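You operate a simulated robot arm through the tools that you are given. There is no shell and no other tool. Be economical: measure what you need, move in short steps, check, and stop when the job is done.

Carry out the task below with a simulated robot arm. There is one attempt and no reset: what you move stays moved.

JOB
Wax the middle of the red-dot nail brush's back in the clamping jig.
Fine: clamp it first and leave it clamped; use the green pad and the green box; pad back on the black mat, lid shut; the other brush stays unwaxed. Set down upright: green pad. A coat counts when it lies all over at full strength: go over it till it gets no stronger.

The check looks at the end state, three seconds after you hand in, the way a careful person would. Anything else that was tipped, shoved, dropped, spilled or broken makes it a failure. A push-on lid holds only when it is set on centred and level and pressed home; a screw cap is set on level and turned clockwise until tight.

ROBOT AND FRAMES
A 6-joint arm with a two-finger parallel gripper, fixed in place. Base frame: the origin is at the foot of the arm, x ahead of it, y to its left, z up; the work surface is at about z = 780. Units: mm, rad, N and s.
With the tool pointing down near the work surface it reaches from about 240 to 640 mm from the base axis. Its first joint turns from -1.152 to 1.152 rad. Payload 2.7 kg.
Tool frame: the origin (TCP) lies between the finger pads and is the grasp point; the fingertips stand 23 mm ahead of it; z points along the fingers, y is the line along which they close. Largest opening 94 mm; finger width 38, thickness 10; the body of the gripper, 54 by 96 mm, starts 39 mm behind the TCP.
Orientation is that of the tool frame in the base frame, as a unit quaternion [x, y, z, w]. With the fingers straight down and closing along the base's y, the tool's x points along the base's -x, its y along +y and its z along -z.

CONTROLS
- The arm moves only by the tool jog_arm. Its argument "increments" is a list of rows, each a list of 3 entries, a list of its own where there are three numbers: the turn, a rotation vector about the base's x, y, z in units of 120 degrees (1.0 is 120 degrees), then the shift along the base's x, y, z in units of 300 mm (1.0 is 300 mm), then the gripper command, from -1 (shut) to 1 (fully open), values between in proportion. In form: [[[wx, wy, wz], [tx, ty, tz], fingers], ...]. A call has 1 to 12 rows; each row is the pose to reach, as a shift and turn from the pose commanded when the call began. A call with a number of a shift or a turn outside -1 to 1 is refused whole. Rows are played at 5 a second. More than 50 mm and 0.15 rad between two rows, or a gripper value outside its range, and nothing of the call is played. A pose out of reach is approached as far as the arm can. The call stops where the force on the tool passes 60 N (or 10 N more than at its start, if that is more) or the arm is blocked; 0.2 s more then pass. Each finger travels about 45 mm/s and halts on what it meets, pressing with about 34 N; the grip force reading is that of the motor and also rises with nothing between the fingers. The clock runs only during rows and for 0.2 s after the last one: add rows that repeat a pose to give the fingers time. The reply holds the time, the measured pose of the TCP, the force on the tool along the base axes, the opening and the grip force, in the units named above and with some noise, with the torque about the TCP (base axes, N m) and any sound that the robot's microphone picked up.
- Cameras (640 x 400 px; columns grow to the right, rows downward): "scene" is fixed at [41.2, -417.1, 1406.4]; the picture's right is [0.94, -0.33, 0.00], its down [-0.17, -0.50, -0.85] and it looks along [0.28, 0.80, -0.53] (base axes); focal length 341 px, centre (320, 200). "wrist" rides on the gripper at [86, 16, -74] in the tool frame; the picture's right is [-0.18, 0.98, 0.00], its down [-0.58, -0.11, -0.81] and it looks along [-0.79, -0.15, 0.59] (tool axes); focal length 243 px, centre (320, 200). There is no depth. A picture from a camera that has moved, and an enlarged one, comes with that camera's place and axes in the base frame and with its lens. The place of the scene camera against the robot may be out by one fixed shift of up to 12 mm in any direction.
- snapshot(camera): a new picture of that camera. The clock stands still meanwhile.
- inspect(camera, box): a new picture of the part [left, top, right, bottom] of that camera's present view, enlarged. The clock stands still meanwhile.
- hand_in(): hands the job in; it is judged then, once.

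Work in short steps. Places have to be worked out from the pictures, the camera data and where the tool is seen: move nearer, look again, correct. Check each grasp and each placing, and mend what went wrong. You have 120 turns and 76 pictures in all, those below and enlarged ones among them. Open the gripper and draw the arm clear of the work before you hand the job in, unless the task says otherwise; then end with one line.

The tools are called after ">>>" by a JSON object that holds its "op" and its "data". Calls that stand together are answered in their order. jog_arm: Moves the arm, as the interface text tells. Its arguments: {"type":"object","properties":{"increments":{"type":"array","items":{"type":"array"}}},"required":["increments"]} The other tools are called the same way: snapshot (camera) takes a picture; inspect (camera, box) takes an enlarged picture of a part of a camera's view; hand_in () hands the job in.

At the start:

```text
clock: 0.0
ee_pos: [395.9, 153.7, 1095.2]
ee_rot: [0.0, 1.0, 0.0, 0.0]
wrist_force: [0.0, 0.2, -0.7]
wrist_torque: [0.03, 0.01, 0.03]
finger_gap: 93.7
gripper_force: 0.2
```

scene: 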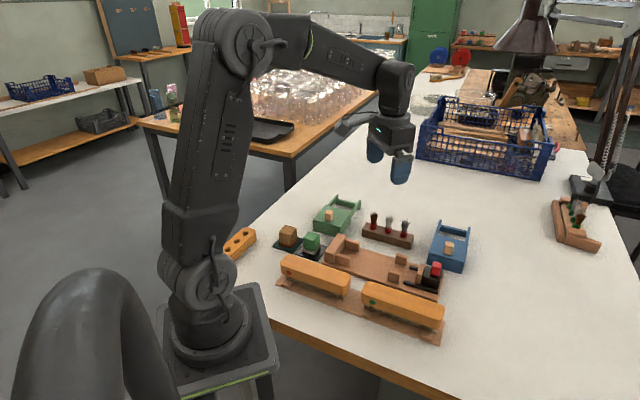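
wrist: 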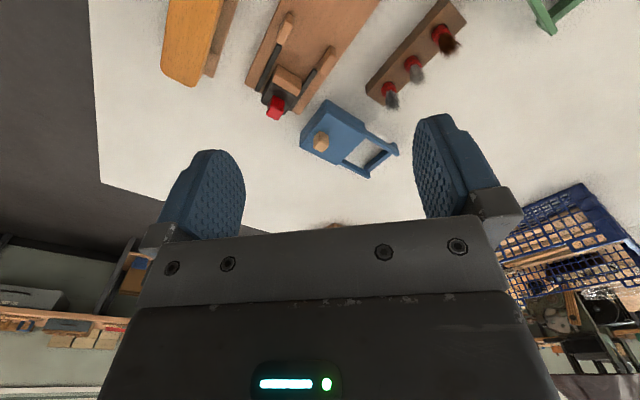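

The scene shows a jig, two brushes on a rack, two boxes and two pads. I'll look closer at the work area first.

>>> {"op": "inspect", "data": {"camera": "scene", "box": [260, 190, 480, 350]}}

>>> {"op": "inspect", "data": {"camera": "scene", "box": [260, 190, 370, 270]}}

>>> {"op": "inspect", "data": {"camera": "scene", "box": [370, 210, 480, 290]}}

```text
2.50 times, centred on (370, 270) of scene
camera zoom: at [41.2, -417.1, 1406.4], right [0.94, -0.33, 0.0], down [-0.17, -0.5, -0.85], along [0.28, 0.8, -0.53], focal length 852 px, centre (195, 25)
```

zoom: 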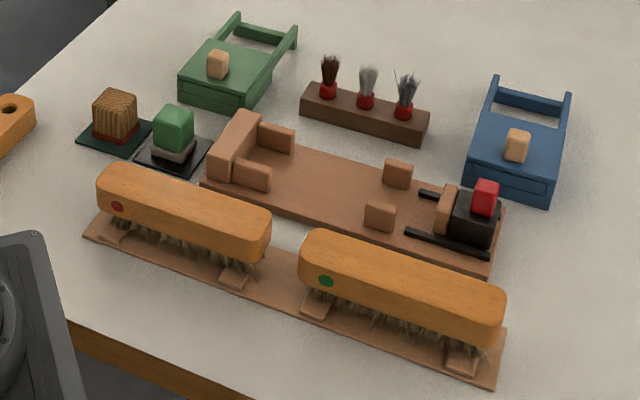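

```text
5.00 times, centred on (315, 230) of scene
camera zoom: at [41.2, -417.1, 1406.4], right [0.94, -0.33, 0.0], down [-0.17, -0.5, -0.85], along [0.28, 0.8, -0.53], focal length 1705 px, centre (345, 50)
```

zoom: 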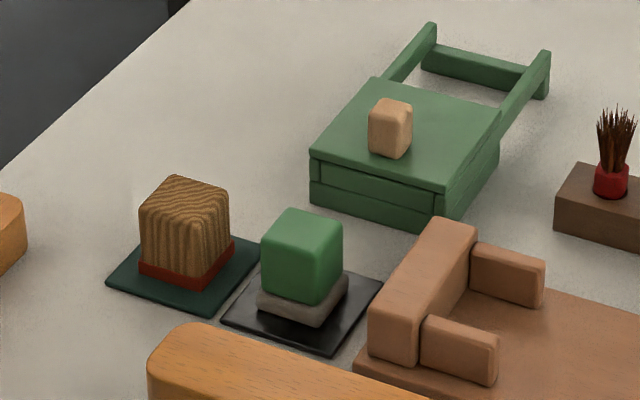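

```text
5.00 times, centred on (425, 250) of scene
camera zoom: at [41.2, -417.1, 1406.4], right [0.94, -0.33, 0.0], down [-0.17, -0.5, -0.85], along [0.28, 0.8, -0.53], focal length 1705 px, centre (-205, -50)
```

zoom: 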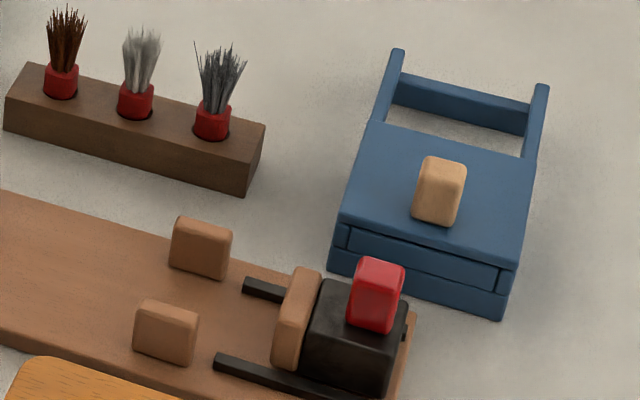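

Judging from the scene camera, the rack runs from about (137,193) to (418,-88) and the jig from (271,222) to (490,20), both around -45°. I'll draw the tool back so the wrist camera sees the boxes and jig from the base side.

>>> {"op": "jog_arm", "data": {"increments": [[[0, 0, 0], [-0.15, 0, 0], 1], [[0, 0, 0], [-0.3, 0, 0], 1], [[0, 0, 0], [-0.42, 0, 0], 1], [[0, 0, 0], [-0.42, 0, 0], 1]]}}

>>> {"op": "snapshot", "data": {"camera": "wrist"}}

```text
clock: 1.0
ee_pos: [269.2, 152.9, 1096.5]
ee_rot: [0.0, 1.0, 0.0, -0.001]
wrist_force: [-0.4, -0.7, 0.0]
wrist_torque: [0.02, 0.01, 0.03]
finger_gap: 94.0
gripper_force: 0.0
```

```text
70 pictures are left
camera wrist: at [182.4, 169.4, 1170.2], right [0.18, 0.98, 0.0], down [0.58, -0.11, 0.81], along [0.79, -0.15, -0.59], focal length 243 px, centre (320, 200)
```

wrist: 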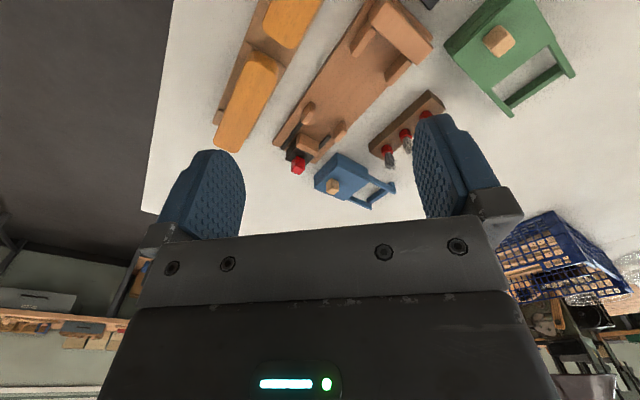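

The knob of the green box triangulates to about (343,362,830) with both cameras agreeing. Now I go nearer to look at the clamp end of the jig.

>>> {"op": "jog_arm", "data": {"increments": [[[0, 0, 0], [0.11, -0.04, -0.1], 1], [[0, 0, 0], [0.22, -0.08, -0.2], 1], [[0, 0, 0], [0.33, -0.12, -0.3], 1], [[0, 0, 0], [0.44, -0.16, -0.4], 1], [[0, 0, 0], [0.52, -0.2, -0.5], 1], [[0, 0, 0], [0.52, -0.2, -0.5], 1]]}}

>>> {"op": "snapshot", "data": {"camera": "wrist"}}

```text
clock: 2.4
ee_pos: [427.8, 95.6, 943.6]
ee_rot: [0.001, 1.0, 0.0, -0.001]
wrist_force: [-0.3, 0.3, 0.1]
wrist_torque: [-0.01, 0.01, -0.03]
finger_gap: 94.1
gripper_force: 0.1
```

```text
69 pictures are left
camera wrist: at [340.2, 112.3, 1018.7], right [0.18, 0.98, 0.0], down [0.58, -0.11, 0.81], along [0.79, -0.15, -0.59], focal length 243 px, centre (320, 200)
```

wrist: 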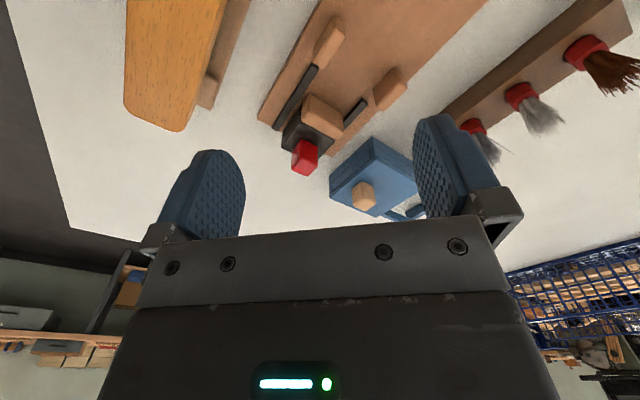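

>>> {"op": "inspect", "data": {"camera": "wrist", "box": [240, 0, 460, 200]}}

```text
2.00 times, centred on (350, 100) of wrist
camera zoom: at [340.2, 112.3, 1018.7], right [0.18, 0.98, 0.0], down [0.58, -0.11, 0.81], along [0.79, -0.15, -0.59], focal length 485 px, centre (260, 400)
```

zoom: 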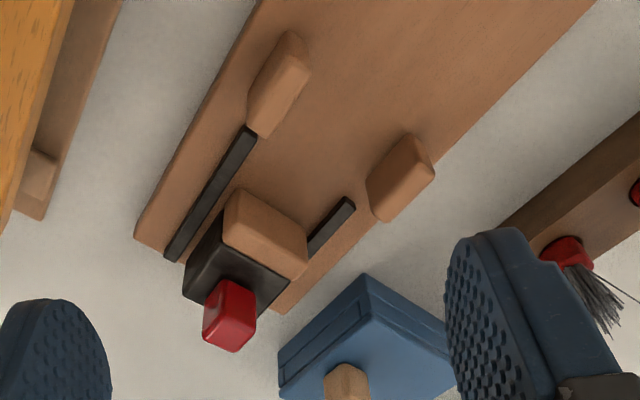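

The clamp is a carriage on two black rails with a wooden jaw and a red knob around (510,62,835). Now I go over the red-dot brush with the tool turned -45° to line up with it.

>>> {"op": "jog_arm", "data": {"increments": [[[0, 0, -0.0625], [-0.108, 0.032, 0.008], 1], [[0, 0, -0.125], [-0.216, 0.065, 0.016], 1], [[0, 0, -0.1875], [-0.325, 0.097, 0.025], 1], [[0, 0, -0.25], [-0.433, 0.129, 0.033], 1], [[0, 0, -0.3125], [-0.541, 0.161, 0.041], 1], [[0, 0, -0.375], [-0.65, 0.194, 0.05], 1], [[0, 0, -0.375], [-0.65, 0.194, 0.05], 1]]}}

>>> {"op": "snapshot", "data": {"camera": "wrist"}}

>>> {"op": "snapshot", "data": {"camera": "scene"}}

```text
clock: 4.0
ee_pos: [230.9, 152.0, 960.5]
ee_rot: [0.383, 0.924, 0.0, 0.0]
wrist_force: [0.3, 0.4, -0.3]
wrist_torque: [-0.03, 0.0, -0.02]
finger_gap: 94.2
gripper_force: 0.1
```

```text
67 pictures are left
camera wrist: at [181.1, 225.9, 1034.7], right [0.83, 0.56, 0.0], down [0.33, -0.49, 0.81], along [0.45, -0.67, -0.59], focal length 243 px, centre (320, 200)
```

wrist: 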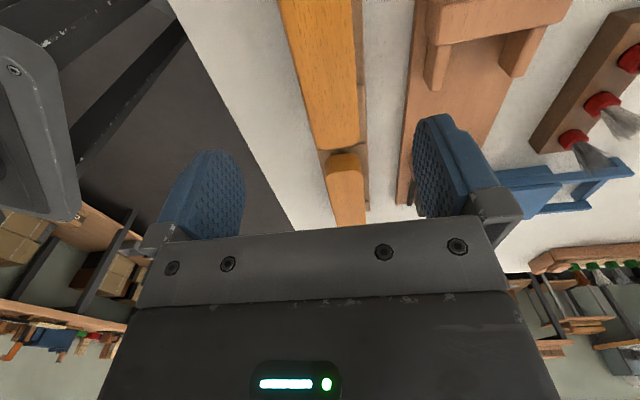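

```text
66 pictures are left
```

scene: 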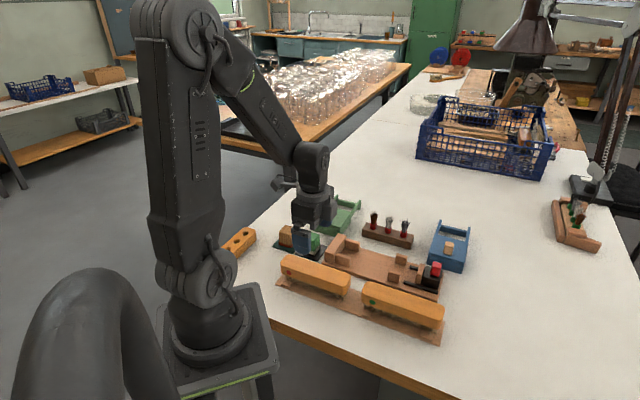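

The brush back is about 157×42 mm, centred near (238,151), axis about -46°, top about z=838. Before grasping, I look along the jig from its fixed end.

>>> {"op": "jog_arm", "data": {"increments": [[[0, 0, 0], [0.08, 0.08, 0.05], 1], [[0, 0, 0], [0.16, 0.16, 0.1], 1], [[0, 0, 0], [0.23, 0.227, 0.133], 1], [[0, 0, 0], [0.23, 0.227, 0.133], 1]]}}

>>> {"op": "inspect", "data": {"camera": "wrist", "box": [200, 0, 460, 160]}}

>>> {"op": "snapshot", "data": {"camera": "wrist"}}

```text
clock: 5.0
ee_pos: [300.7, 219.2, 999.7]
ee_rot: [0.383, 0.924, -0.001, 0.0]
wrist_force: [-0.3, 0.1, 0.0]
wrist_torque: [0.0, 0.01, -0.03]
finger_gap: 93.8
gripper_force: 0.1
```

```text
2.46 times, centred on (330, 80) of wrist
camera zoom: at [249.4, 292.1, 1074.5], right [0.83, 0.56, 0.0], down [0.33, -0.49, 0.81], along [0.46, -0.67, -0.59], focal length 597 px, centre (295, 495)
```

zoom: 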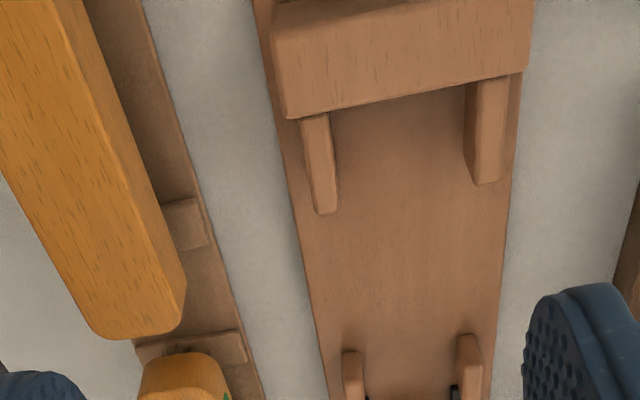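

```text
64 pictures are left
camera wrist: at [249.4, 292.1, 1074.5], right [0.83, 0.56, 0.0], down [0.33, -0.49, 0.81], along [0.46, -0.67, -0.59], focal length 243 px, centre (320, 200)
```

wrist: 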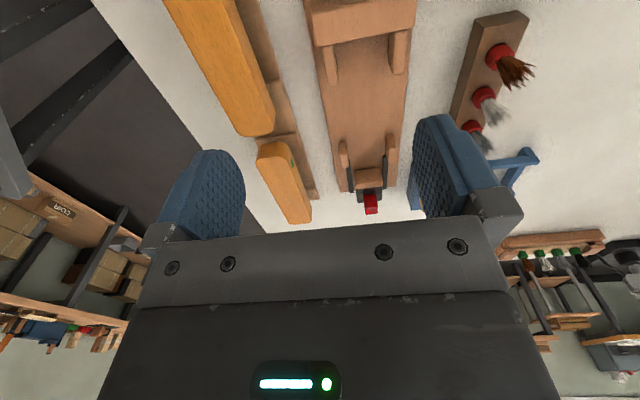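

The jig's centre line runs about (334,239) at the stop to (464,92) at the open jaw, a gap of about 196 mm for the 157 mm brush, with guides of about 55 mm gap. I go down over the brush's middle and check from nearer.

>>> {"op": "jog_arm", "data": {"increments": [[[0, 0, -0.003], [-0.069, -0.077, -0.111], 0.7], [[0, 0, -0.006], [-0.138, -0.154, -0.222], 0.7], [[0, 0, -0.0083], [-0.207, -0.23, -0.333], 0.7], [[0, 0, -0.0083], [-0.207, -0.23, -0.333], 0.7], [[0, 0, -0.0083], [-0.207, -0.23, -0.333], 0.7]]}}

>>> {"op": "snapshot", "data": {"camera": "wrist"}}

>>> {"op": "inspect", "data": {"camera": "scene", "box": [260, 190, 480, 350]}}

```text
clock: 6.2
ee_pos: [239.1, 149.5, 900.2]
ee_rot: [0.391, 0.921, -0.001, 0.0]
wrist_force: [0.3, 0.0, 0.0]
wrist_torque: [0.01, -0.02, 0.02]
finger_gap: 79.9
gripper_force: 0.1
```

```text
63 pictures are left
camera wrist: at [188.4, 225.2, 975.1], right [0.83, 0.55, 0.0], down [0.33, -0.49, 0.81], along [0.44, -0.67, -0.59], focal length 243 px, centre (320, 200)
```

wrist: 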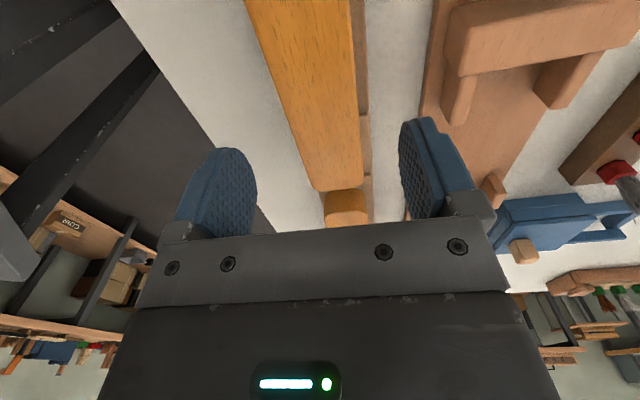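

```text
2.50 times, centred on (370, 270) of scene
camera zoom: at [41.2, -417.1, 1406.4], right [0.94, -0.33, 0.0], down [-0.17, -0.5, -0.85], along [0.28, 0.8, -0.53], focal length 852 px, centre (195, 25)
```

zoom: 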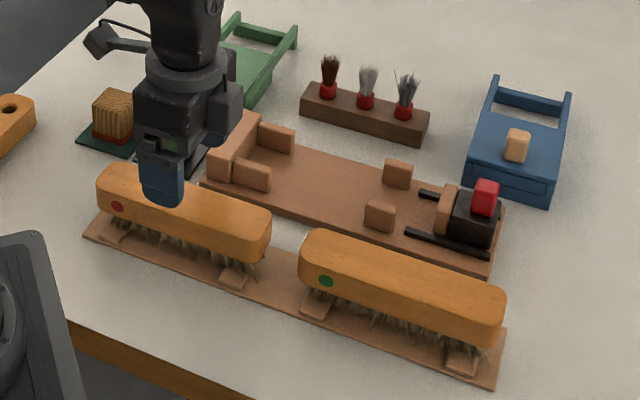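

The brush's middle lies at about (240,149), right under the TCP and aligned within a degree. I lower to z≈826 and check before closing.

>>> {"op": "jog_arm", "data": {"increments": [[[0, 0, 0], [0, 0, -0.1], 0.7], [[0, 0, 0], [0, 0, -0.2], 0.7], [[0, 0, 0], [0, 0, -0.245], 0.7], [[0, 0, 0], [0, 0, -0.245], 0.7]]}}

>>> {"op": "snapshot", "data": {"camera": "wrist"}}

>>> {"op": "inspect", "data": {"camera": "scene", "box": [270, 220, 380, 300]}}

```text
clock: 7.2
ee_pos: [238.2, 151.6, 828.3]
ee_rot: [0.39, 0.921, 0.0, 0.0]
wrist_force: [-0.1, -0.2, -0.2]
wrist_torque: [0.0, 0.01, -0.01]
finger_gap: 79.8
gripper_force: 0.1
```

```text
61 pictures are left
camera wrist: at [188.6, 226.2, 902.1], right [0.83, 0.55, 0.0], down [0.33, -0.49, 0.81], along [0.44, -0.67, -0.59], focal length 243 px, centre (320, 200)
```

wrist: 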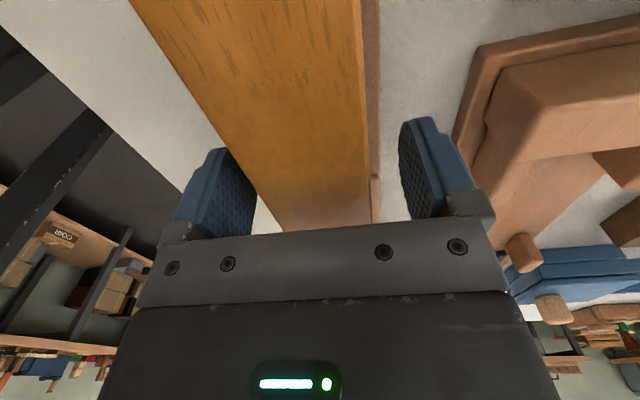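

```text
5.00 times, centred on (325, 260) of scene
camera zoom: at [41.2, -417.1, 1406.4], right [0.94, -0.33, 0.0], down [-0.17, -0.5, -0.85], along [0.28, 0.8, -0.53], focal length 1705 px, centre (295, -100)
```

zoom: 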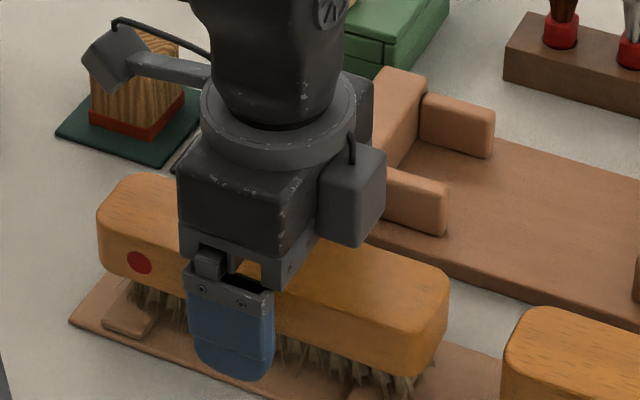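

The fingers straddle the back, with the tips level with its underside; the grip is some 8 mm towards the dot end. I shift along the brush a little and close.

>>> {"op": "jog_arm", "data": {"increments": [[[0, 0, 0], [0.018, -0.02, 0], 0.7], [[0, 0, 0], [0.018, -0.02, 0], 0.2], [[0, 0, 0], [0.018, -0.02, 0], -0.2], [[0, 0, 0], [0.018, -0.02, 0], -0.6], [[0, 0, 0], [0.018, -0.02, 0], -0.6], [[0, 0, 0], [0.018, -0.02, 0], -0.6]]}}

>>> {"op": "snapshot", "data": {"camera": "wrist"}}

```text
clock: 8.6
ee_pos: [243.3, 144.0, 827.6]
ee_rot: [0.391, 0.92, 0.0, 0.0]
wrist_force: [1.3, -0.3, 4.1]
wrist_torque: [-0.02, 0.0, 0.12]
finger_gap: 45.6
gripper_force: 34.0
```

```text
59 pictures are left
camera wrist: at [194.1, 219.6, 902.7], right [0.83, 0.55, 0.0], down [0.33, -0.49, 0.81], along [0.44, -0.67, -0.59], focal length 243 px, centre (320, 200)
```

wrist: 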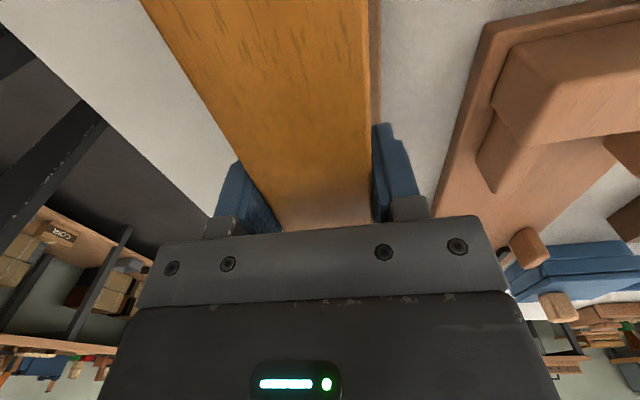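

The brush is held at 45.6 mm. I lift it clear and carry it above the jig, then look.

>>> {"op": "jog_arm", "data": {"increments": [[[0, 0, 0], [0, 0, 0.11], -0.6], [[0, 0, 0], [0, 0, 0.22], -0.6], [[0, 0, 0], [0.12, 0.025, 0.23], -0.6], [[0, 0, 0], [0.25, 0.05, 0.23], -0.6], [[0, 0, 0], [0.38, 0.075, 0.23], -0.6], [[0, 0, 0], [0.509, 0.103, 0.23], -0.6], [[0, 0, 0], [0.509, 0.103, 0.23], -0.6], [[0, 0, 0], [0.509, 0.103, 0.23], -0.6]]}}

>>> {"op": "snapshot", "data": {"camera": "wrist"}}

>>> {"op": "inspect", "data": {"camera": "scene", "box": [280, 190, 456, 318]}}

```text
clock: 10.4
ee_pos: [394.0, 176.3, 896.9]
ee_rot: [0.39, 0.921, -0.001, 0.0]
wrist_force: [-0.2, -0.5, -1.8]
wrist_torque: [-0.04, 0.02, -0.01]
finger_gap: 45.9
gripper_force: 33.9
```

```text
58 pictures are left
camera wrist: at [345.4, 250.4, 971.0], right [0.83, 0.55, 0.0], down [0.33, -0.49, 0.81], along [0.44, -0.67, -0.59], focal length 243 px, centre (320, 200)
```

wrist: 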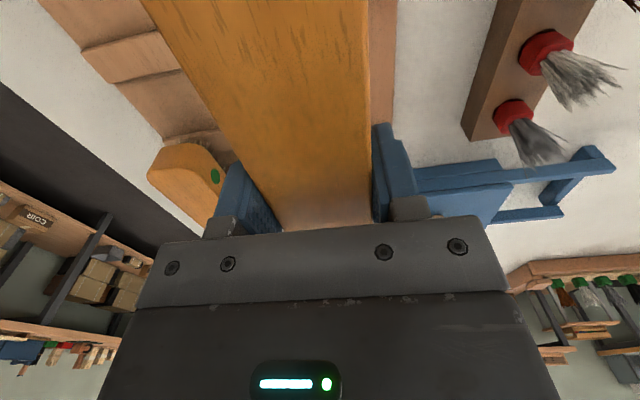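

```text
3.12 times, centred on (368, 254) of scene
camera zoom: at [41.3, -417.1, 1406.4], right [0.94, -0.33, 0.0], down [-0.17, -0.5, -0.85], along [0.28, 0.8, -0.53], focal length 1066 px, centre (170, 31)
```

zoom: 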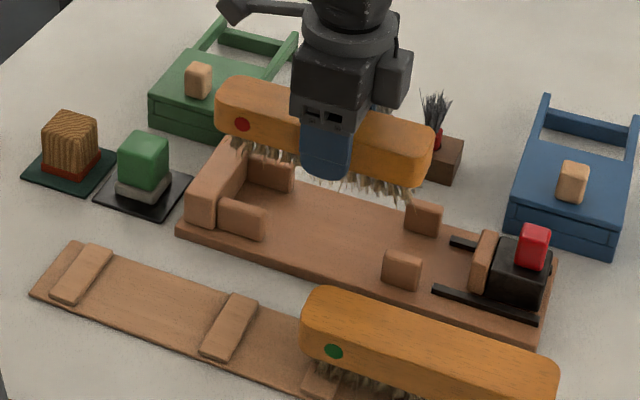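

The brush hangs nearly in line with the jig. I nudge 1 mm sideways and lower until it is just above the guides.

>>> {"op": "jog_arm", "data": {"increments": [[[0, 0, 0], [0.004, 0.004, -0.05], -0.6], [[0, 0, 0], [0.004, 0.004, -0.085], -0.6], [[0, 0, 0], [0.004, 0.004, -0.085], -0.6]]}}

>>> {"op": "inspect", "data": {"camera": "scene", "box": [310, 210, 420, 290]}}

>>> {"op": "inspect", "data": {"camera": "wrist", "box": [60, 0, 500, 240]}}

```text
clock: 11.2
ee_pos: [398.0, 176.9, 869.9]
ee_rot: [0.392, 0.92, 0.001, -0.001]
wrist_force: [-0.9, 0.4, -1.2]
wrist_torque: [-0.04, 0.01, -0.02]
finger_gap: 45.7
gripper_force: 34.2
```

```text
5.00 times, centred on (365, 250) of scene
camera zoom: at [41.3, -417.1, 1406.4], right [0.94, -0.33, 0.0], down [-0.17, -0.5, -0.85], along [0.28, 0.8, -0.53], focal length 1705 px, centre (95, -50)
```

zoom: 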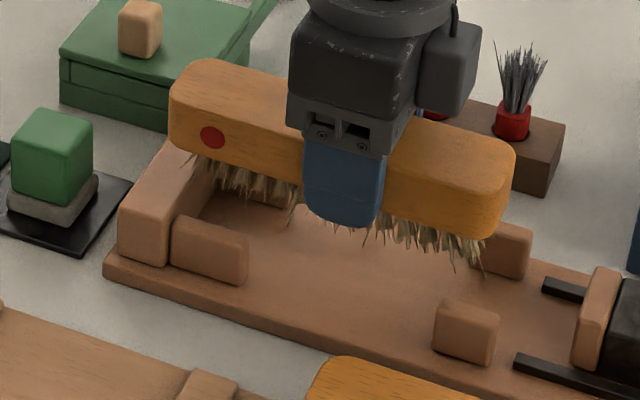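

```text
1.45 times, centred on (280, 120) of wrist
camera zoom: at [347.8, 251.4, 945.2], right [0.83, 0.55, 0.0], down [0.33, -0.49, 0.81], along [0.44, -0.67, -0.59], focal length 353 px, centre (378, 316)
```

zoom: 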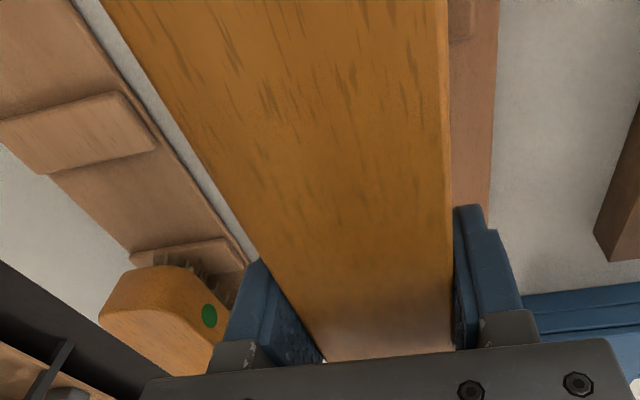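

In the scene the brush is longer than I thought (about 175 mm) and its dot end would touch the stop. I shift 13 mm along the axis towards the clamp and look again.

>>> {"op": "jog_arm", "data": {"increments": [[[0, 0, 0], [0.03, -0.031, 0], -0.6], [[0, 0, 0], [0.03, -0.031, 0], -0.6], [[0, 0, 0], [0.03, -0.031, 0], -0.6]]}}

>>> {"op": "inspect", "data": {"camera": "scene", "box": [310, 210, 450, 310]}}

```text
clock: 12.0
ee_pos: [405.5, 168.3, 870.3]
ee_rot: [0.39, 0.921, 0.0, -0.001]
wrist_force: [-1.0, -0.7, -1.7]
wrist_torque: [-0.01, 0.01, 0.01]
finger_gap: 45.8
gripper_force: 34.6
```

```text
4.00 times, centred on (380, 260) of scene
camera zoom: at [41.3, -417.1, 1406.4], right [0.94, -0.33, 0.0], down [-0.17, -0.5, -0.85], along [0.28, 0.8, -0.53], focal length 1364 px, centre (80, -40)
```

zoom: 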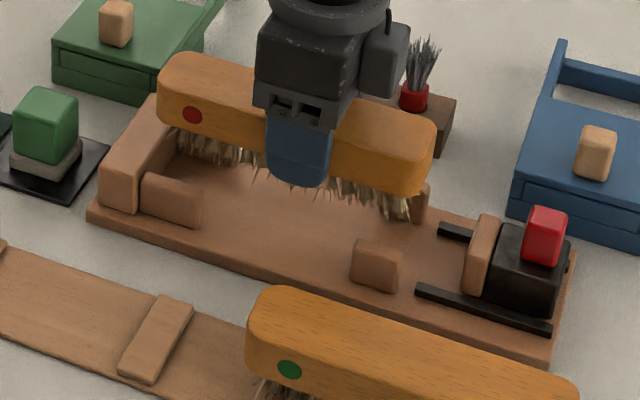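

The dot end now clears the stop by about 7 mm and lies between the guides. I lower it in small steps, watching the force.

>>> {"op": "jog_arm", "data": {"increments": [[[0, 0, 0], [0, 0, -0.04], -0.6], [[0, 0, 0], [0, 0, -0.08], -0.6], [[0, 0, 0], [0, 0, -0.11], -0.6], [[0, 0, 0], [0, 0, -0.11], -0.6]]}}

>>> {"op": "inspect", "data": {"camera": "scene", "box": [310, 210, 450, 310]}}

```text
clock: 13.0
ee_pos: [406.3, 168.7, 838.6]
ee_rot: [0.39, 0.921, 0.001, 0.0]
wrist_force: [0.6, -5.0, 10.9]
wrist_torque: [0.73, 0.97, 0.35]
finger_gap: 45.7
gripper_force: 34.5
```

```text
4.00 times, centred on (380, 260) of scene
camera zoom: at [41.1, -417.3, 1406.3], right [0.94, -0.33, 0.0], down [-0.17, -0.5, -0.85], along [0.28, 0.8, -0.53], focal length 1364 px, centre (80, -40)
```

zoom: 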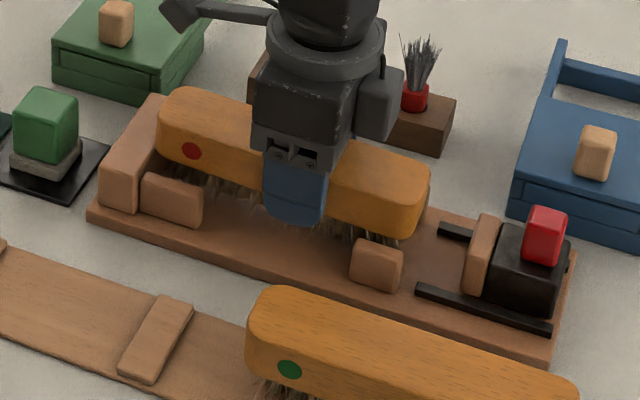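

There is contact of about 11 N at the stop end, higher than expected for seating. I look closer before going on.

>>> {"op": "inspect", "data": {"camera": "scene", "box": [325, 225, 380, 270]}}

>>> {"op": "snapshot", "data": {"camera": "wrist"}}

```text
8.89 times, centred on (352, 248) of scene
camera zoom: at [41.1, -417.3, 1406.3], right [0.94, -0.33, 0.0], down [-0.17, -0.5, -0.85], along [0.28, 0.8, -0.53], focal length 3031 px, centre (31, -222)
```

zoom: 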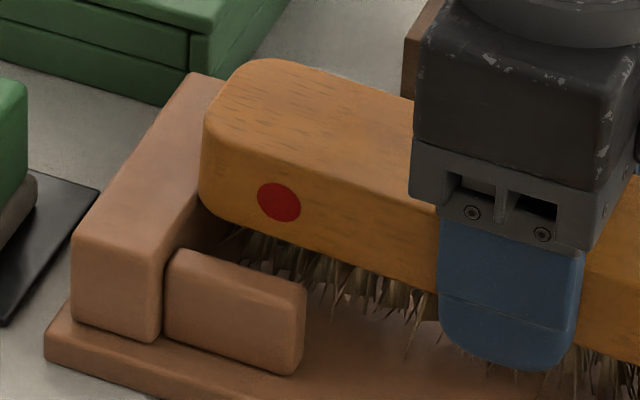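

```text
51 pictures are left
camera wrist: at [357.6, 243.1, 912.5], right [0.83, 0.55, 0.0], down [0.32, -0.49, 0.81], along [0.44, -0.67, -0.59], focal length 243 px, centre (320, 200)
```

wrist: 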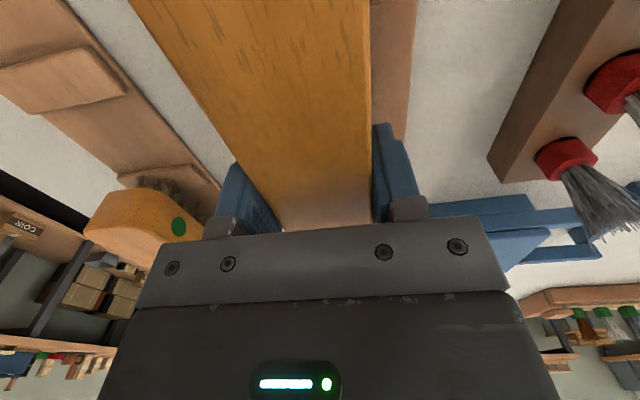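

The contact is at the stop end with a sideways push from the far guide, likely bristles catching. I raise 14 mm, shift 8 mm towards the clamp and 4 mm to the near side, then lower again.

>>> {"op": "jog_arm", "data": {"increments": [[[0, 0, 0], [0, 0, 0.05], -0.6], [[0, 0, 0], [0.009, -0.028, 0.05], -0.6], [[0, 0, 0], [0.009, -0.028, 0.05], -0.6], [[0, 0, 0], [0.009, -0.028, 0.02], -0.6], [[0, 0, 0], [0.009, -0.028, 0], -0.6], [[0, 0, 0], [0.009, -0.028, 0], -0.6]]}}

>>> {"op": "inspect", "data": {"camera": "scene", "box": [320, 215, 430, 295]}}

```text
clock: 14.4
ee_pos: [408.6, 160.8, 837.2]
ee_rot: [0.392, 0.92, 0.0, 0.0]
wrist_force: [0.3, -0.3, -1.6]
wrist_torque: [-0.02, 0.02, 0.01]
finger_gap: 45.5
gripper_force: 33.9
```

```text
5.00 times, centred on (375, 255) of scene
camera zoom: at [41.3, -417.1, 1406.4], right [0.94, -0.33, 0.0], down [-0.17, -0.5, -0.85], along [0.28, 0.8, -0.53], focal length 1705 px, centre (45, -75)
```

zoom: 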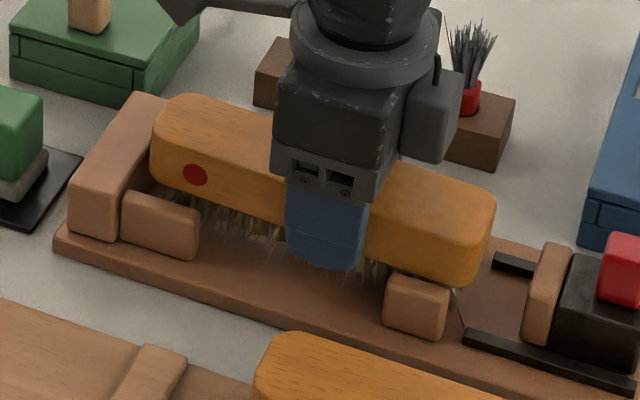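

It is free of contact now. I continue lowering until the bristles rest on the jig's base.

>>> {"op": "jog_arm", "data": {"increments": [[[0, 0, 0], [0, 0, -0.012], -0.6], [[0, 0, 0], [0, 0, -0.024], -0.6], [[0, 0, 0], [0, 0, -0.03], -0.6], [[0, 0, 0], [0, 0, -0.03], -0.6]]}}

```text
clock: 15.4
ee_pos: [410.1, 159.4, 829.9]
ee_rot: [0.39, 0.921, 0.002, 0.001]
wrist_force: [-4.0, 6.6, 18.6]
wrist_torque: [-0.82, -0.64, 0.09]
finger_gap: 45.9
gripper_force: 33.4
```

Contact again, now toward the clamp end. I look at that end.

>>> {"op": "inspect", "data": {"camera": "scene", "box": [375, 240, 445, 295]}}

>>> {"op": "inspect", "data": {"camera": "scene", "box": [320, 215, 430, 295]}}

```text
7.27 times, centred on (410, 268) of scene
camera zoom: at [40.9, -417.0, 1406.4], right [0.94, -0.33, 0.0], down [-0.17, -0.5, -0.85], along [0.28, 0.8, -0.53], focal length 2480 px, centre (-334, -291)
```

zoom: 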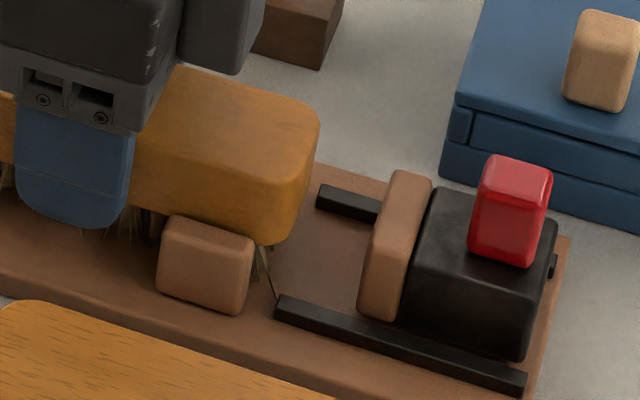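

```text
5.00 times, centred on (375, 255) of scene
camera zoom: at [40.9, -417.0, 1406.4], right [0.94, -0.33, 0.0], down [-0.17, -0.5, -0.85], along [0.28, 0.8, -0.53], focal length 1705 px, centre (45, -75)
```

zoom: 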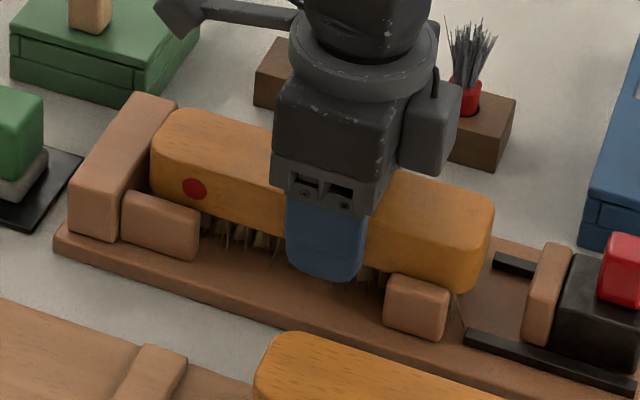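

The underside is at guide height and the bristles at the clamp end touch the base (TCP about 830, as in the rack), so it is seated. I open the fingers and look.

>>> {"op": "jog_arm", "data": {"increments": [[[0, 0, 0], [0, 0, 0], -0.3], [[0, 0, 0], [0, 0, 0], 0.1], [[0, 0, 0], [0, 0, 0], 0.5], [[0, 0, 0], [0, 0, 0], 0.5]]}}

>>> {"op": "jog_arm", "data": {"increments": [[[0, 0, 0], [0, 0, 0.12], 0.5], [[0, 0, 0], [0, 0, 0.26], 0.5], [[0, 0, 0], [0, 0, 0.4], 0.5], [[0, 0, 0], [-0.05, 0.05, 0.5], 0.5], [[0, 0, 0], [-0.05, 0.05, 0.5], 0.5]]}}

>>> {"op": "inspect", "data": {"camera": "scene", "box": [310, 210, 450, 310]}}

>>> {"op": "snapshot", "data": {"camera": "wrist"}}

```text
clock: 16.4
ee_pos: [407.8, 158.3, 827.5]
ee_rot: [0.391, 0.92, 0.0, 0.001]
wrist_force: [0.4, 1.2, 0.3]
wrist_torque: [0.01, 0.01, 0.03]
finger_gap: 70.3
gripper_force: 0.0
```

```text
clock: 17.6
ee_pos: [392.8, 172.5, 979.9]
ee_rot: [0.391, 0.921, 0.0, 0.0]
wrist_force: [0.4, 0.4, 0.5]
wrist_torque: [-0.02, 0.0, 0.0]
finger_gap: 70.7
gripper_force: 0.1
```

```text
4.00 times, centred on (380, 260) of scene
camera zoom: at [41.2, -417.1, 1406.4], right [0.94, -0.33, 0.0], down [-0.17, -0.5, -0.85], along [0.28, 0.8, -0.53], focal length 1364 px, centre (80, -40)
```

zoom: 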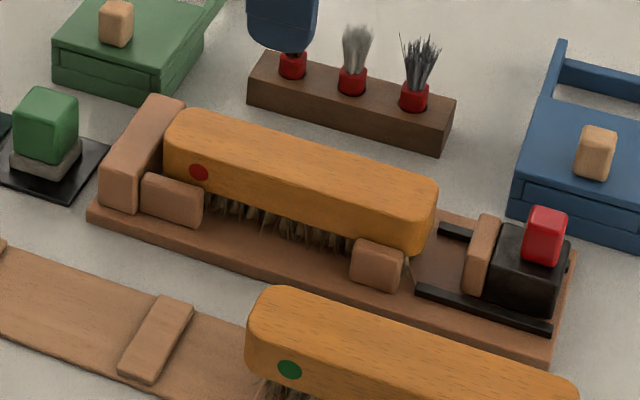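

```text
46 pictures are left
camera wrist: at [343.1, 247.1, 1054.8], right [0.84, 0.55, 0.0], down [0.33, -0.49, 0.81], along [0.44, -0.67, -0.59], focal length 243 px, centre (320, 200)
```

wrist: 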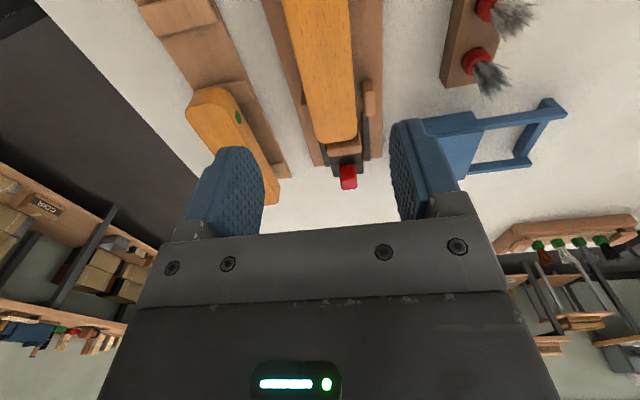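

The brush stands level between the guides. Next the clamp: the knob lies near (508,66,838); I move above it and look.

>>> {"op": "jog_arm", "data": {"increments": [[[0, 0, 0], [0.095, -0.09, -0.03], 0.3], [[0, 0, 0], [0.19, -0.18, -0.1], 0.3], [[0, 0, 0], [0.285, -0.27, -0.18], 0.3], [[0, 0, 0], [0.382, -0.363, -0.25], 0.3], [[0, 0, 0], [0.382, -0.363, -0.25], 0.3]]}}

>>> {"op": "snapshot", "data": {"camera": "wrist"}}

>>> {"op": "inspect", "data": {"camera": "scene", "box": [375, 220, 485, 300]}}

```text
clock: 18.8
ee_pos: [509.3, 65.4, 903.3]
ee_rot: [0.391, 0.92, 0.0, 0.0]
wrist_force: [0.9, 0.4, -0.1]
wrist_torque: [-0.02, 0.0, 0.01]
finger_gap: 61.2
gripper_force: 0.1
```

```text
45 pictures are left
camera wrist: at [459.5, 139.9, 978.0], right [0.83, 0.55, 0.0], down [0.33, -0.49, 0.81], along [0.44, -0.67, -0.59], focal length 243 px, centre (320, 200)
```

wrist: 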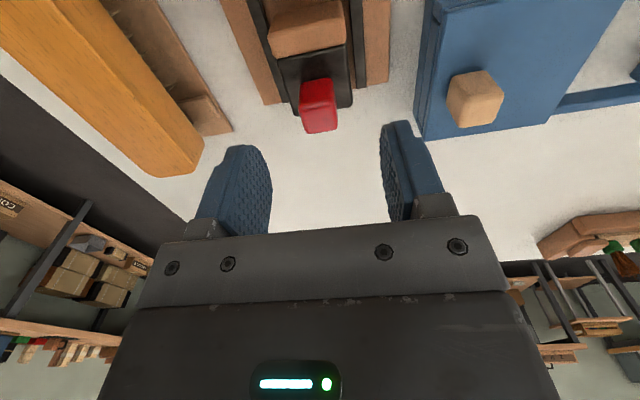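

```text
5.00 times, centred on (430, 260) of scene
camera zoom: at [41.2, -417.1, 1406.4], right [0.94, -0.33, 0.0], down [-0.17, -0.5, -0.85], along [0.28, 0.8, -0.53], focal length 1705 px, centre (-230, -100)
```

zoom: 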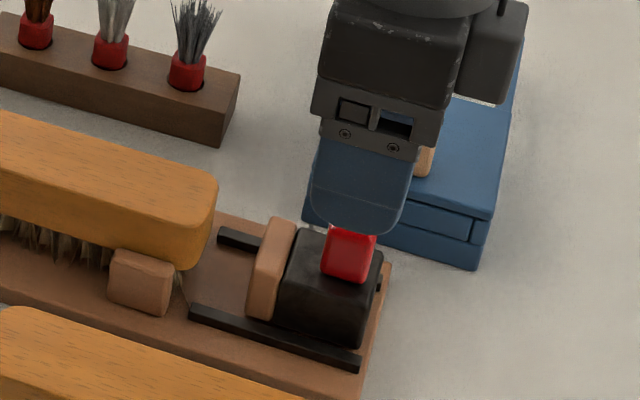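

The knob's top centre is at about (510,62). I shift onto it and lower to put the fingertips beside the knob.

>>> {"op": "jog_arm", "data": {"increments": [[[0, 0, 0], [0.005, -0.009, -0.08], 0.3], [[0, 0, 0], [0.005, -0.009, -0.165], 0.2], [[0, 0, 0], [0.005, -0.009, -0.175], 0], [[0, 0, 0], [0.005, -0.009, -0.175], 0]]}}

>>> {"op": "inspect", "data": {"camera": "scene", "box": [395, 230, 475, 290]}}

>>> {"op": "inspect", "data": {"camera": "wrist", "box": [180, 0, 460, 220]}}

```text
clock: 19.8
ee_pos: [510.4, 63.2, 850.4]
ee_rot: [0.39, 0.921, -0.001, 0.0]
wrist_force: [0.1, 0.0, 0.5]
wrist_torque: [0.03, -0.01, 0.01]
finger_gap: 46.8
gripper_force: 0.1
```

```text
6.67 times, centred on (435, 260) of scene
camera zoom: at [41.2, -417.1, 1406.4], right [0.94, -0.33, 0.0], down [-0.17, -0.5, -0.85], along [0.28, 0.8, -0.53], focal length 2273 px, centre (-447, -200)
```

zoom: 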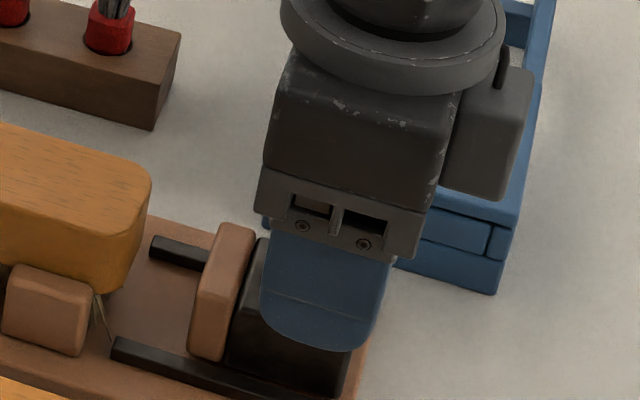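

```text
1.82 times, centred on (320, 110) of wrist
camera zoom: at [460.8, 138.1, 924.7], right [0.83, 0.55, 0.0], down [0.33, -0.49, 0.81], along [0.44, -0.67, -0.59], focal length 441 px, centre (320, 364)
```

zoom: 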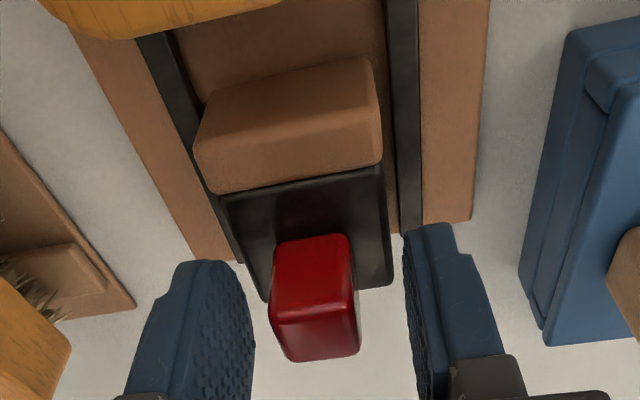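

The knob is between the fingers, a few mm to the near side. I shift 3 mm that way and close on it.

>>> {"op": "jog_arm", "data": {"increments": [[[0, 0, 0], [-0.007, -0.007, -0.01], 0], [[0, 0, 0], [-0.007, -0.007, -0.01], -0.3], [[0, 0, 0], [-0.007, -0.007, -0.01], -0.7], [[0, 0, 0], [-0.007, -0.007, -0.01], -0.9], [[0, 0, 0], [-0.007, -0.007, -0.01], -0.9]]}}

>>> {"op": "inspect", "data": {"camera": "wrist", "box": [180, 0, 460, 220]}}

```text
clock: 21.0
ee_pos: [509.8, 62.3, 847.6]
ee_rot: [0.388, 0.921, 0.002, 0.003]
wrist_force: [20.8, 21.6, -7.2]
wrist_torque: [-0.18, 0.31, 0.87]
finger_gap: 22.3
gripper_force: 44.8
```

```text
1.82 times, centred on (320, 110) of wrist
camera zoom: at [459.8, 137.1, 922.5], right [0.83, 0.55, 0.01], down [0.32, -0.49, 0.81], along [0.45, -0.67, -0.59], focal length 441 px, centre (320, 364)
```

zoom: 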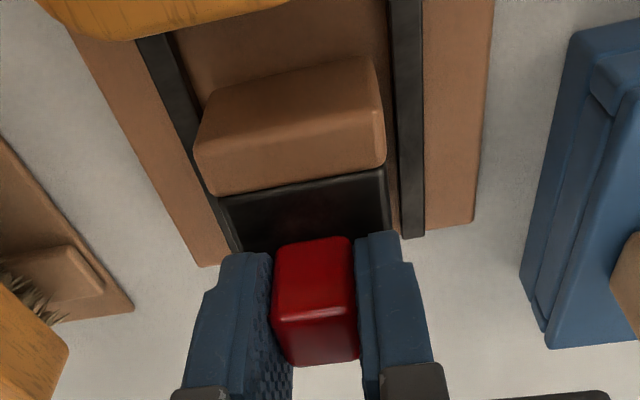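

The knob is held (22.3 mm), with a sideways pull that says I over-shifted by a couple of mm. I relieve that and start sliding the carriage towards the brush.

>>> {"op": "jog_arm", "data": {"increments": [[[0, 0, 0], [0.007, 0.007, 0], -0.9], [[0, 0, 0], [-0.005, 0.019, 0], -0.9], [[0, 0, 0], [-0.017, 0.031, 0], -0.9], [[0, 0, 0], [-0.017, 0.031, 0], -0.9]]}}

```text
clock: 22.0
ee_pos: [502.6, 70.0, 848.4]
ee_rot: [0.391, 0.92, -0.001, -0.001]
wrist_force: [3.5, -0.5, 3.3]
wrist_torque: [-0.62, -1.43, 0.92]
finger_gap: 22.0
gripper_force: 45.2
```

It slid about 10 mm at light force. I continue.

>>> {"op": "jog_arm", "data": {"increments": [[[0, 0, 0], [-0.012, 0.012, 0], -0.9], [[0, 0, 0], [-0.023, 0.024, 0], -0.9], [[0, 0, 0], [-0.035, 0.036, 0], -0.9], [[0, 0, 0], [-0.035, 0.036, 0], -0.9]]}}

>>> {"op": "inspect", "data": {"camera": "scene", "box": [325, 215, 465, 315]}}

```text
clock: 23.0
ee_pos: [492.2, 79.5, 848.0]
ee_rot: [0.391, 0.92, 0.0, 0.0]
wrist_force: [-3.9, -5.6, 14.5]
wrist_torque: [0.13, -0.07, 0.89]
finger_gap: 22.3
gripper_force: 45.6
```

```text
4.00 times, centred on (395, 265) of scene
camera zoom: at [40.9, -417.3, 1406.3], right [0.94, -0.33, 0.0], down [-0.17, -0.5, -0.85], along [0.28, 0.8, -0.53], focal length 1364 px, centre (20, -60)
```

zoom: 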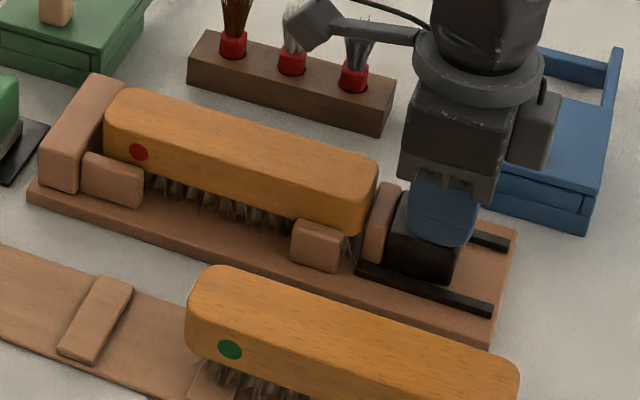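

The carriage follows and the jaw is about to reach the brush. I keep sliding until it resists.

>>> {"op": "jog_arm", "data": {"increments": [[[0, 0, 0], [-0.012, 0.012, 0], -0.9], [[0, 0, 0], [-0.023, 0.024, 0], -0.9], [[0, 0, 0], [-0.023, 0.024, 0], -0.9]]}}

>>> {"op": "jog_arm", "data": {"increments": [[[0, 0, 0], [-0.012, 0.012, 0], -0.9], [[0, 0, 0], [-0.023, 0.024, 0], -0.9], [[0, 0, 0], [-0.023, 0.024, 0], -0.9]]}}

>>> {"op": "inspect", "data": {"camera": "scene", "box": [325, 215, 465, 315]}}

```text
clock: 23.8
ee_pos: [488.9, 85.2, 847.9]
ee_rot: [0.39, 0.921, -0.001, 0.002]
wrist_force: [25.5, -28.6, -1.2]
wrist_torque: [-0.51, 0.05, 0.99]
finger_gap: 22.1
gripper_force: 44.5
```

```text
clock: 24.4
ee_pos: [484.6, 88.0, 848.4]
ee_rot: [0.387, 0.922, -0.001, 0.007]
wrist_force: [10.2, -5.4, -8.4]
wrist_torque: [-0.5, 0.05, 1.34]
finger_gap: 21.9
gripper_force: 45.2
stopped in row 2: the force on the tool passed its limit at 64 N (the readings are from after the stop); the commanded pose is now the measured one
```

```text
4.00 times, centred on (395, 265) of scene
camera zoom: at [41.6, -417.2, 1406.3], right [0.94, -0.33, 0.0], down [-0.17, -0.5, -0.85], along [0.28, 0.8, -0.53], focal length 1364 px, centre (20, -60)
```

zoom: 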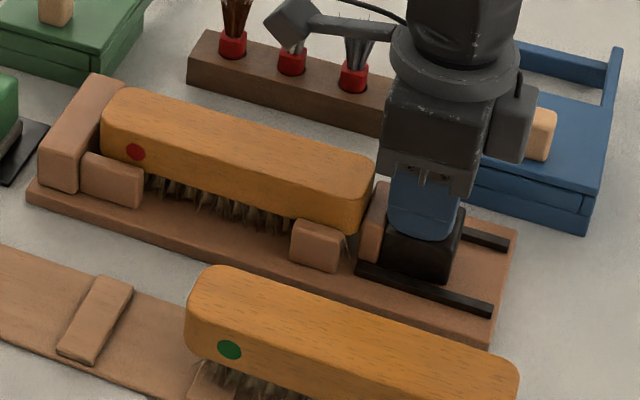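

The push reached 64 N with the brush against the stop. I release the knob, lift, and look whether the jaw stays put and whether the knob shows any locking feature.

>>> {"op": "jog_arm", "data": {"increments": [[[0, 0, 0], [0, 0, 0], -0.4], [[0, 0, 0], [0, 0, 0], 0.1], [[0, 0, 0], [0, 0, 0.05], 0.2], [[0, 0, 0], [0, 0, 0.15], 0.2], [[0, 0, 0], [0, 0, 0.25], 0.2], [[0, 0, 0], [0, 0, 0.25], 0.2]]}}

>>> {"op": "inspect", "data": {"camera": "wrist", "box": [180, 0, 460, 220]}}

>>> {"op": "inspect", "data": {"camera": "scene", "box": [325, 215, 465, 315]}}

```text
clock: 25.8
ee_pos: [483.7, 87.6, 923.8]
ee_rot: [0.389, 0.921, -0.002, 0.005]
wrist_force: [0.1, -0.7, 0.0]
wrist_torque: [-0.01, 0.01, 0.01]
finger_gap: 56.4
gripper_force: 0.1
```

```text
1.82 times, centred on (320, 110) of wrist
camera zoom: at [433.1, 162.9, 997.8], right [0.83, 0.55, 0.0], down [0.32, -0.49, 0.81], along [0.45, -0.68, -0.58], focal length 441 px, centre (320, 364)
```

zoom: 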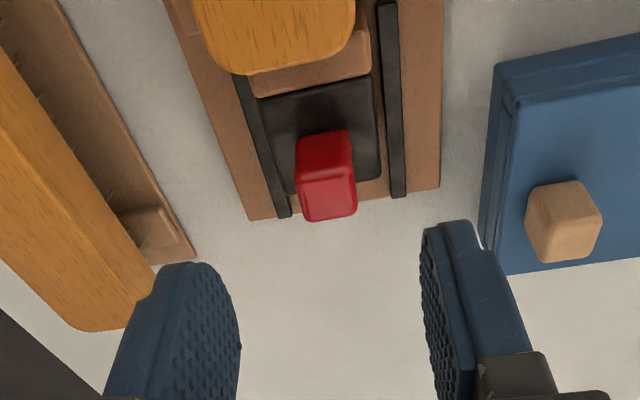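

```text
4.00 times, centred on (395, 265) of scene
camera zoom: at [41.2, -417.1, 1406.4], right [0.94, -0.33, 0.0], down [-0.17, -0.5, -0.85], along [0.28, 0.8, -0.53], focal length 1364 px, centre (20, -60)
```

zoom: 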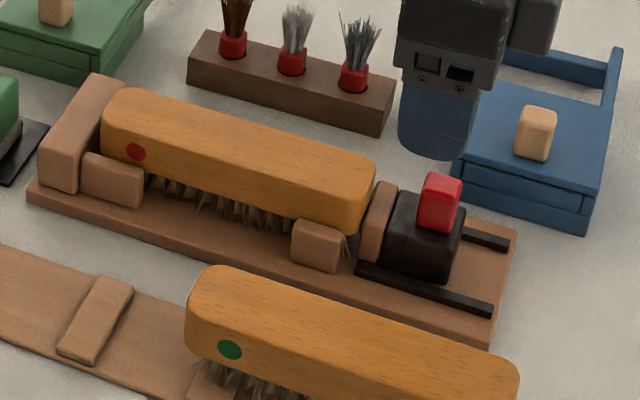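

The jaw stays at the brush. I check the dot end against the stop.

>>> {"op": "inspect", "data": {"camera": "scene", "box": [325, 225, 380, 270]}}

>>> {"op": "inspect", "data": {"camera": "scene", "box": [385, 240, 455, 295]}}

```text
8.89 times, centred on (352, 248) of scene
camera zoom: at [41.2, -417.1, 1406.4], right [0.94, -0.33, 0.0], down [-0.17, -0.5, -0.85], along [0.28, 0.8, -0.53], focal length 3031 px, centre (31, -222)
```

zoom: 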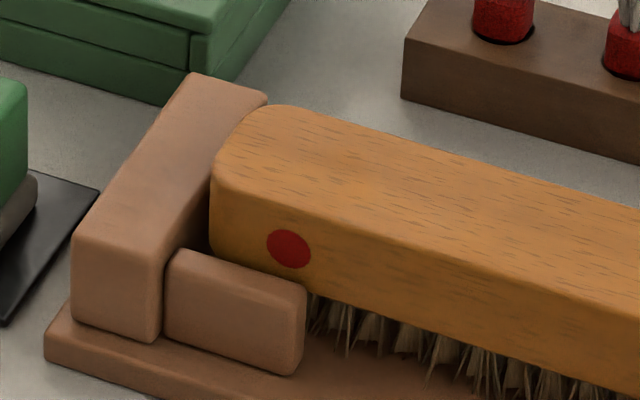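

```text
7.27 times, centred on (420, 268) of scene
camera zoom: at [41.2, -417.1, 1406.4], right [0.94, -0.33, 0.0], down [-0.17, -0.5, -0.85], along [0.28, 0.8, -0.53], focal length 2480 px, centre (-407, -291)
```

zoom: 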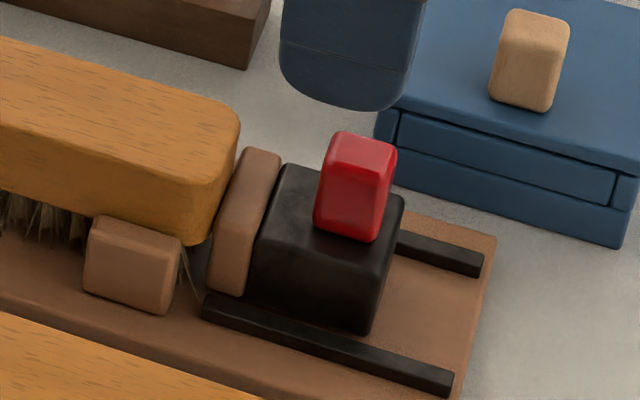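

The brush is snug between stop and jaw. Now the green box: its lid seems to slide outward on the two arms (direction about (0.7,0.7)); I go above its knob and look.

>>> {"op": "jog_arm", "data": {"increments": [[[0, 0, 0], [-0.04, 0.1, 0.1], 0.4], [[0, 0, 0], [-0.1, 0.24, 0.15], 0.4], [[0, 0, 0], [-0.17, 0.38, 0.15], 0.4], [[0, 0, 0], [-0.24, 0.52, 0.15], 0.4], [[0, 0, 0], [-0.31, 0.66, 0.15], 0.4], [[0, 0, 0], [-0.38, 0.79, 0.15], 0.4], [[0, 0, 0], [-0.46, 0.913, 0.12], 0.4], [[0, 0, 0], [-0.46, 0.913, 0.12], 0.4]]}}

>>> {"op": "snapshot", "data": {"camera": "wrist"}}

```text
clock: 27.6
ee_pos: [348.3, 365.1, 959.1]
ee_rot: [0.389, 0.921, -0.002, 0.005]
wrist_force: [-0.7, 0.1, 0.1]
wrist_torque: [0.01, 0.0, -0.02]
finger_gap: 65.7
gripper_force: 0.2
```

```text
34 pictures are left
camera wrist: at [297.3, 438.6, 1032.8], right [0.83, 0.55, 0.0], down [0.32, -0.49, 0.81], along [0.45, -0.68, -0.58], focal length 243 px, centre (320, 200)
```

wrist: 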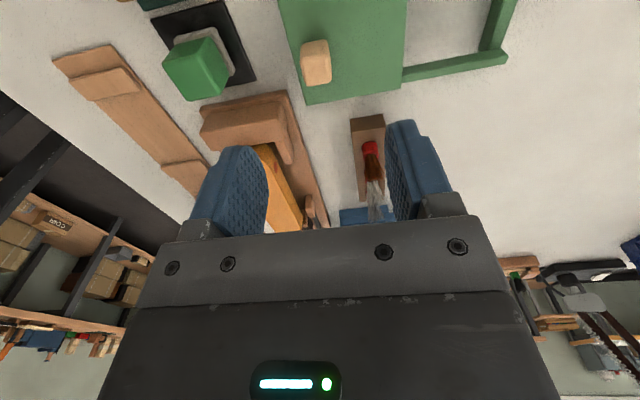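

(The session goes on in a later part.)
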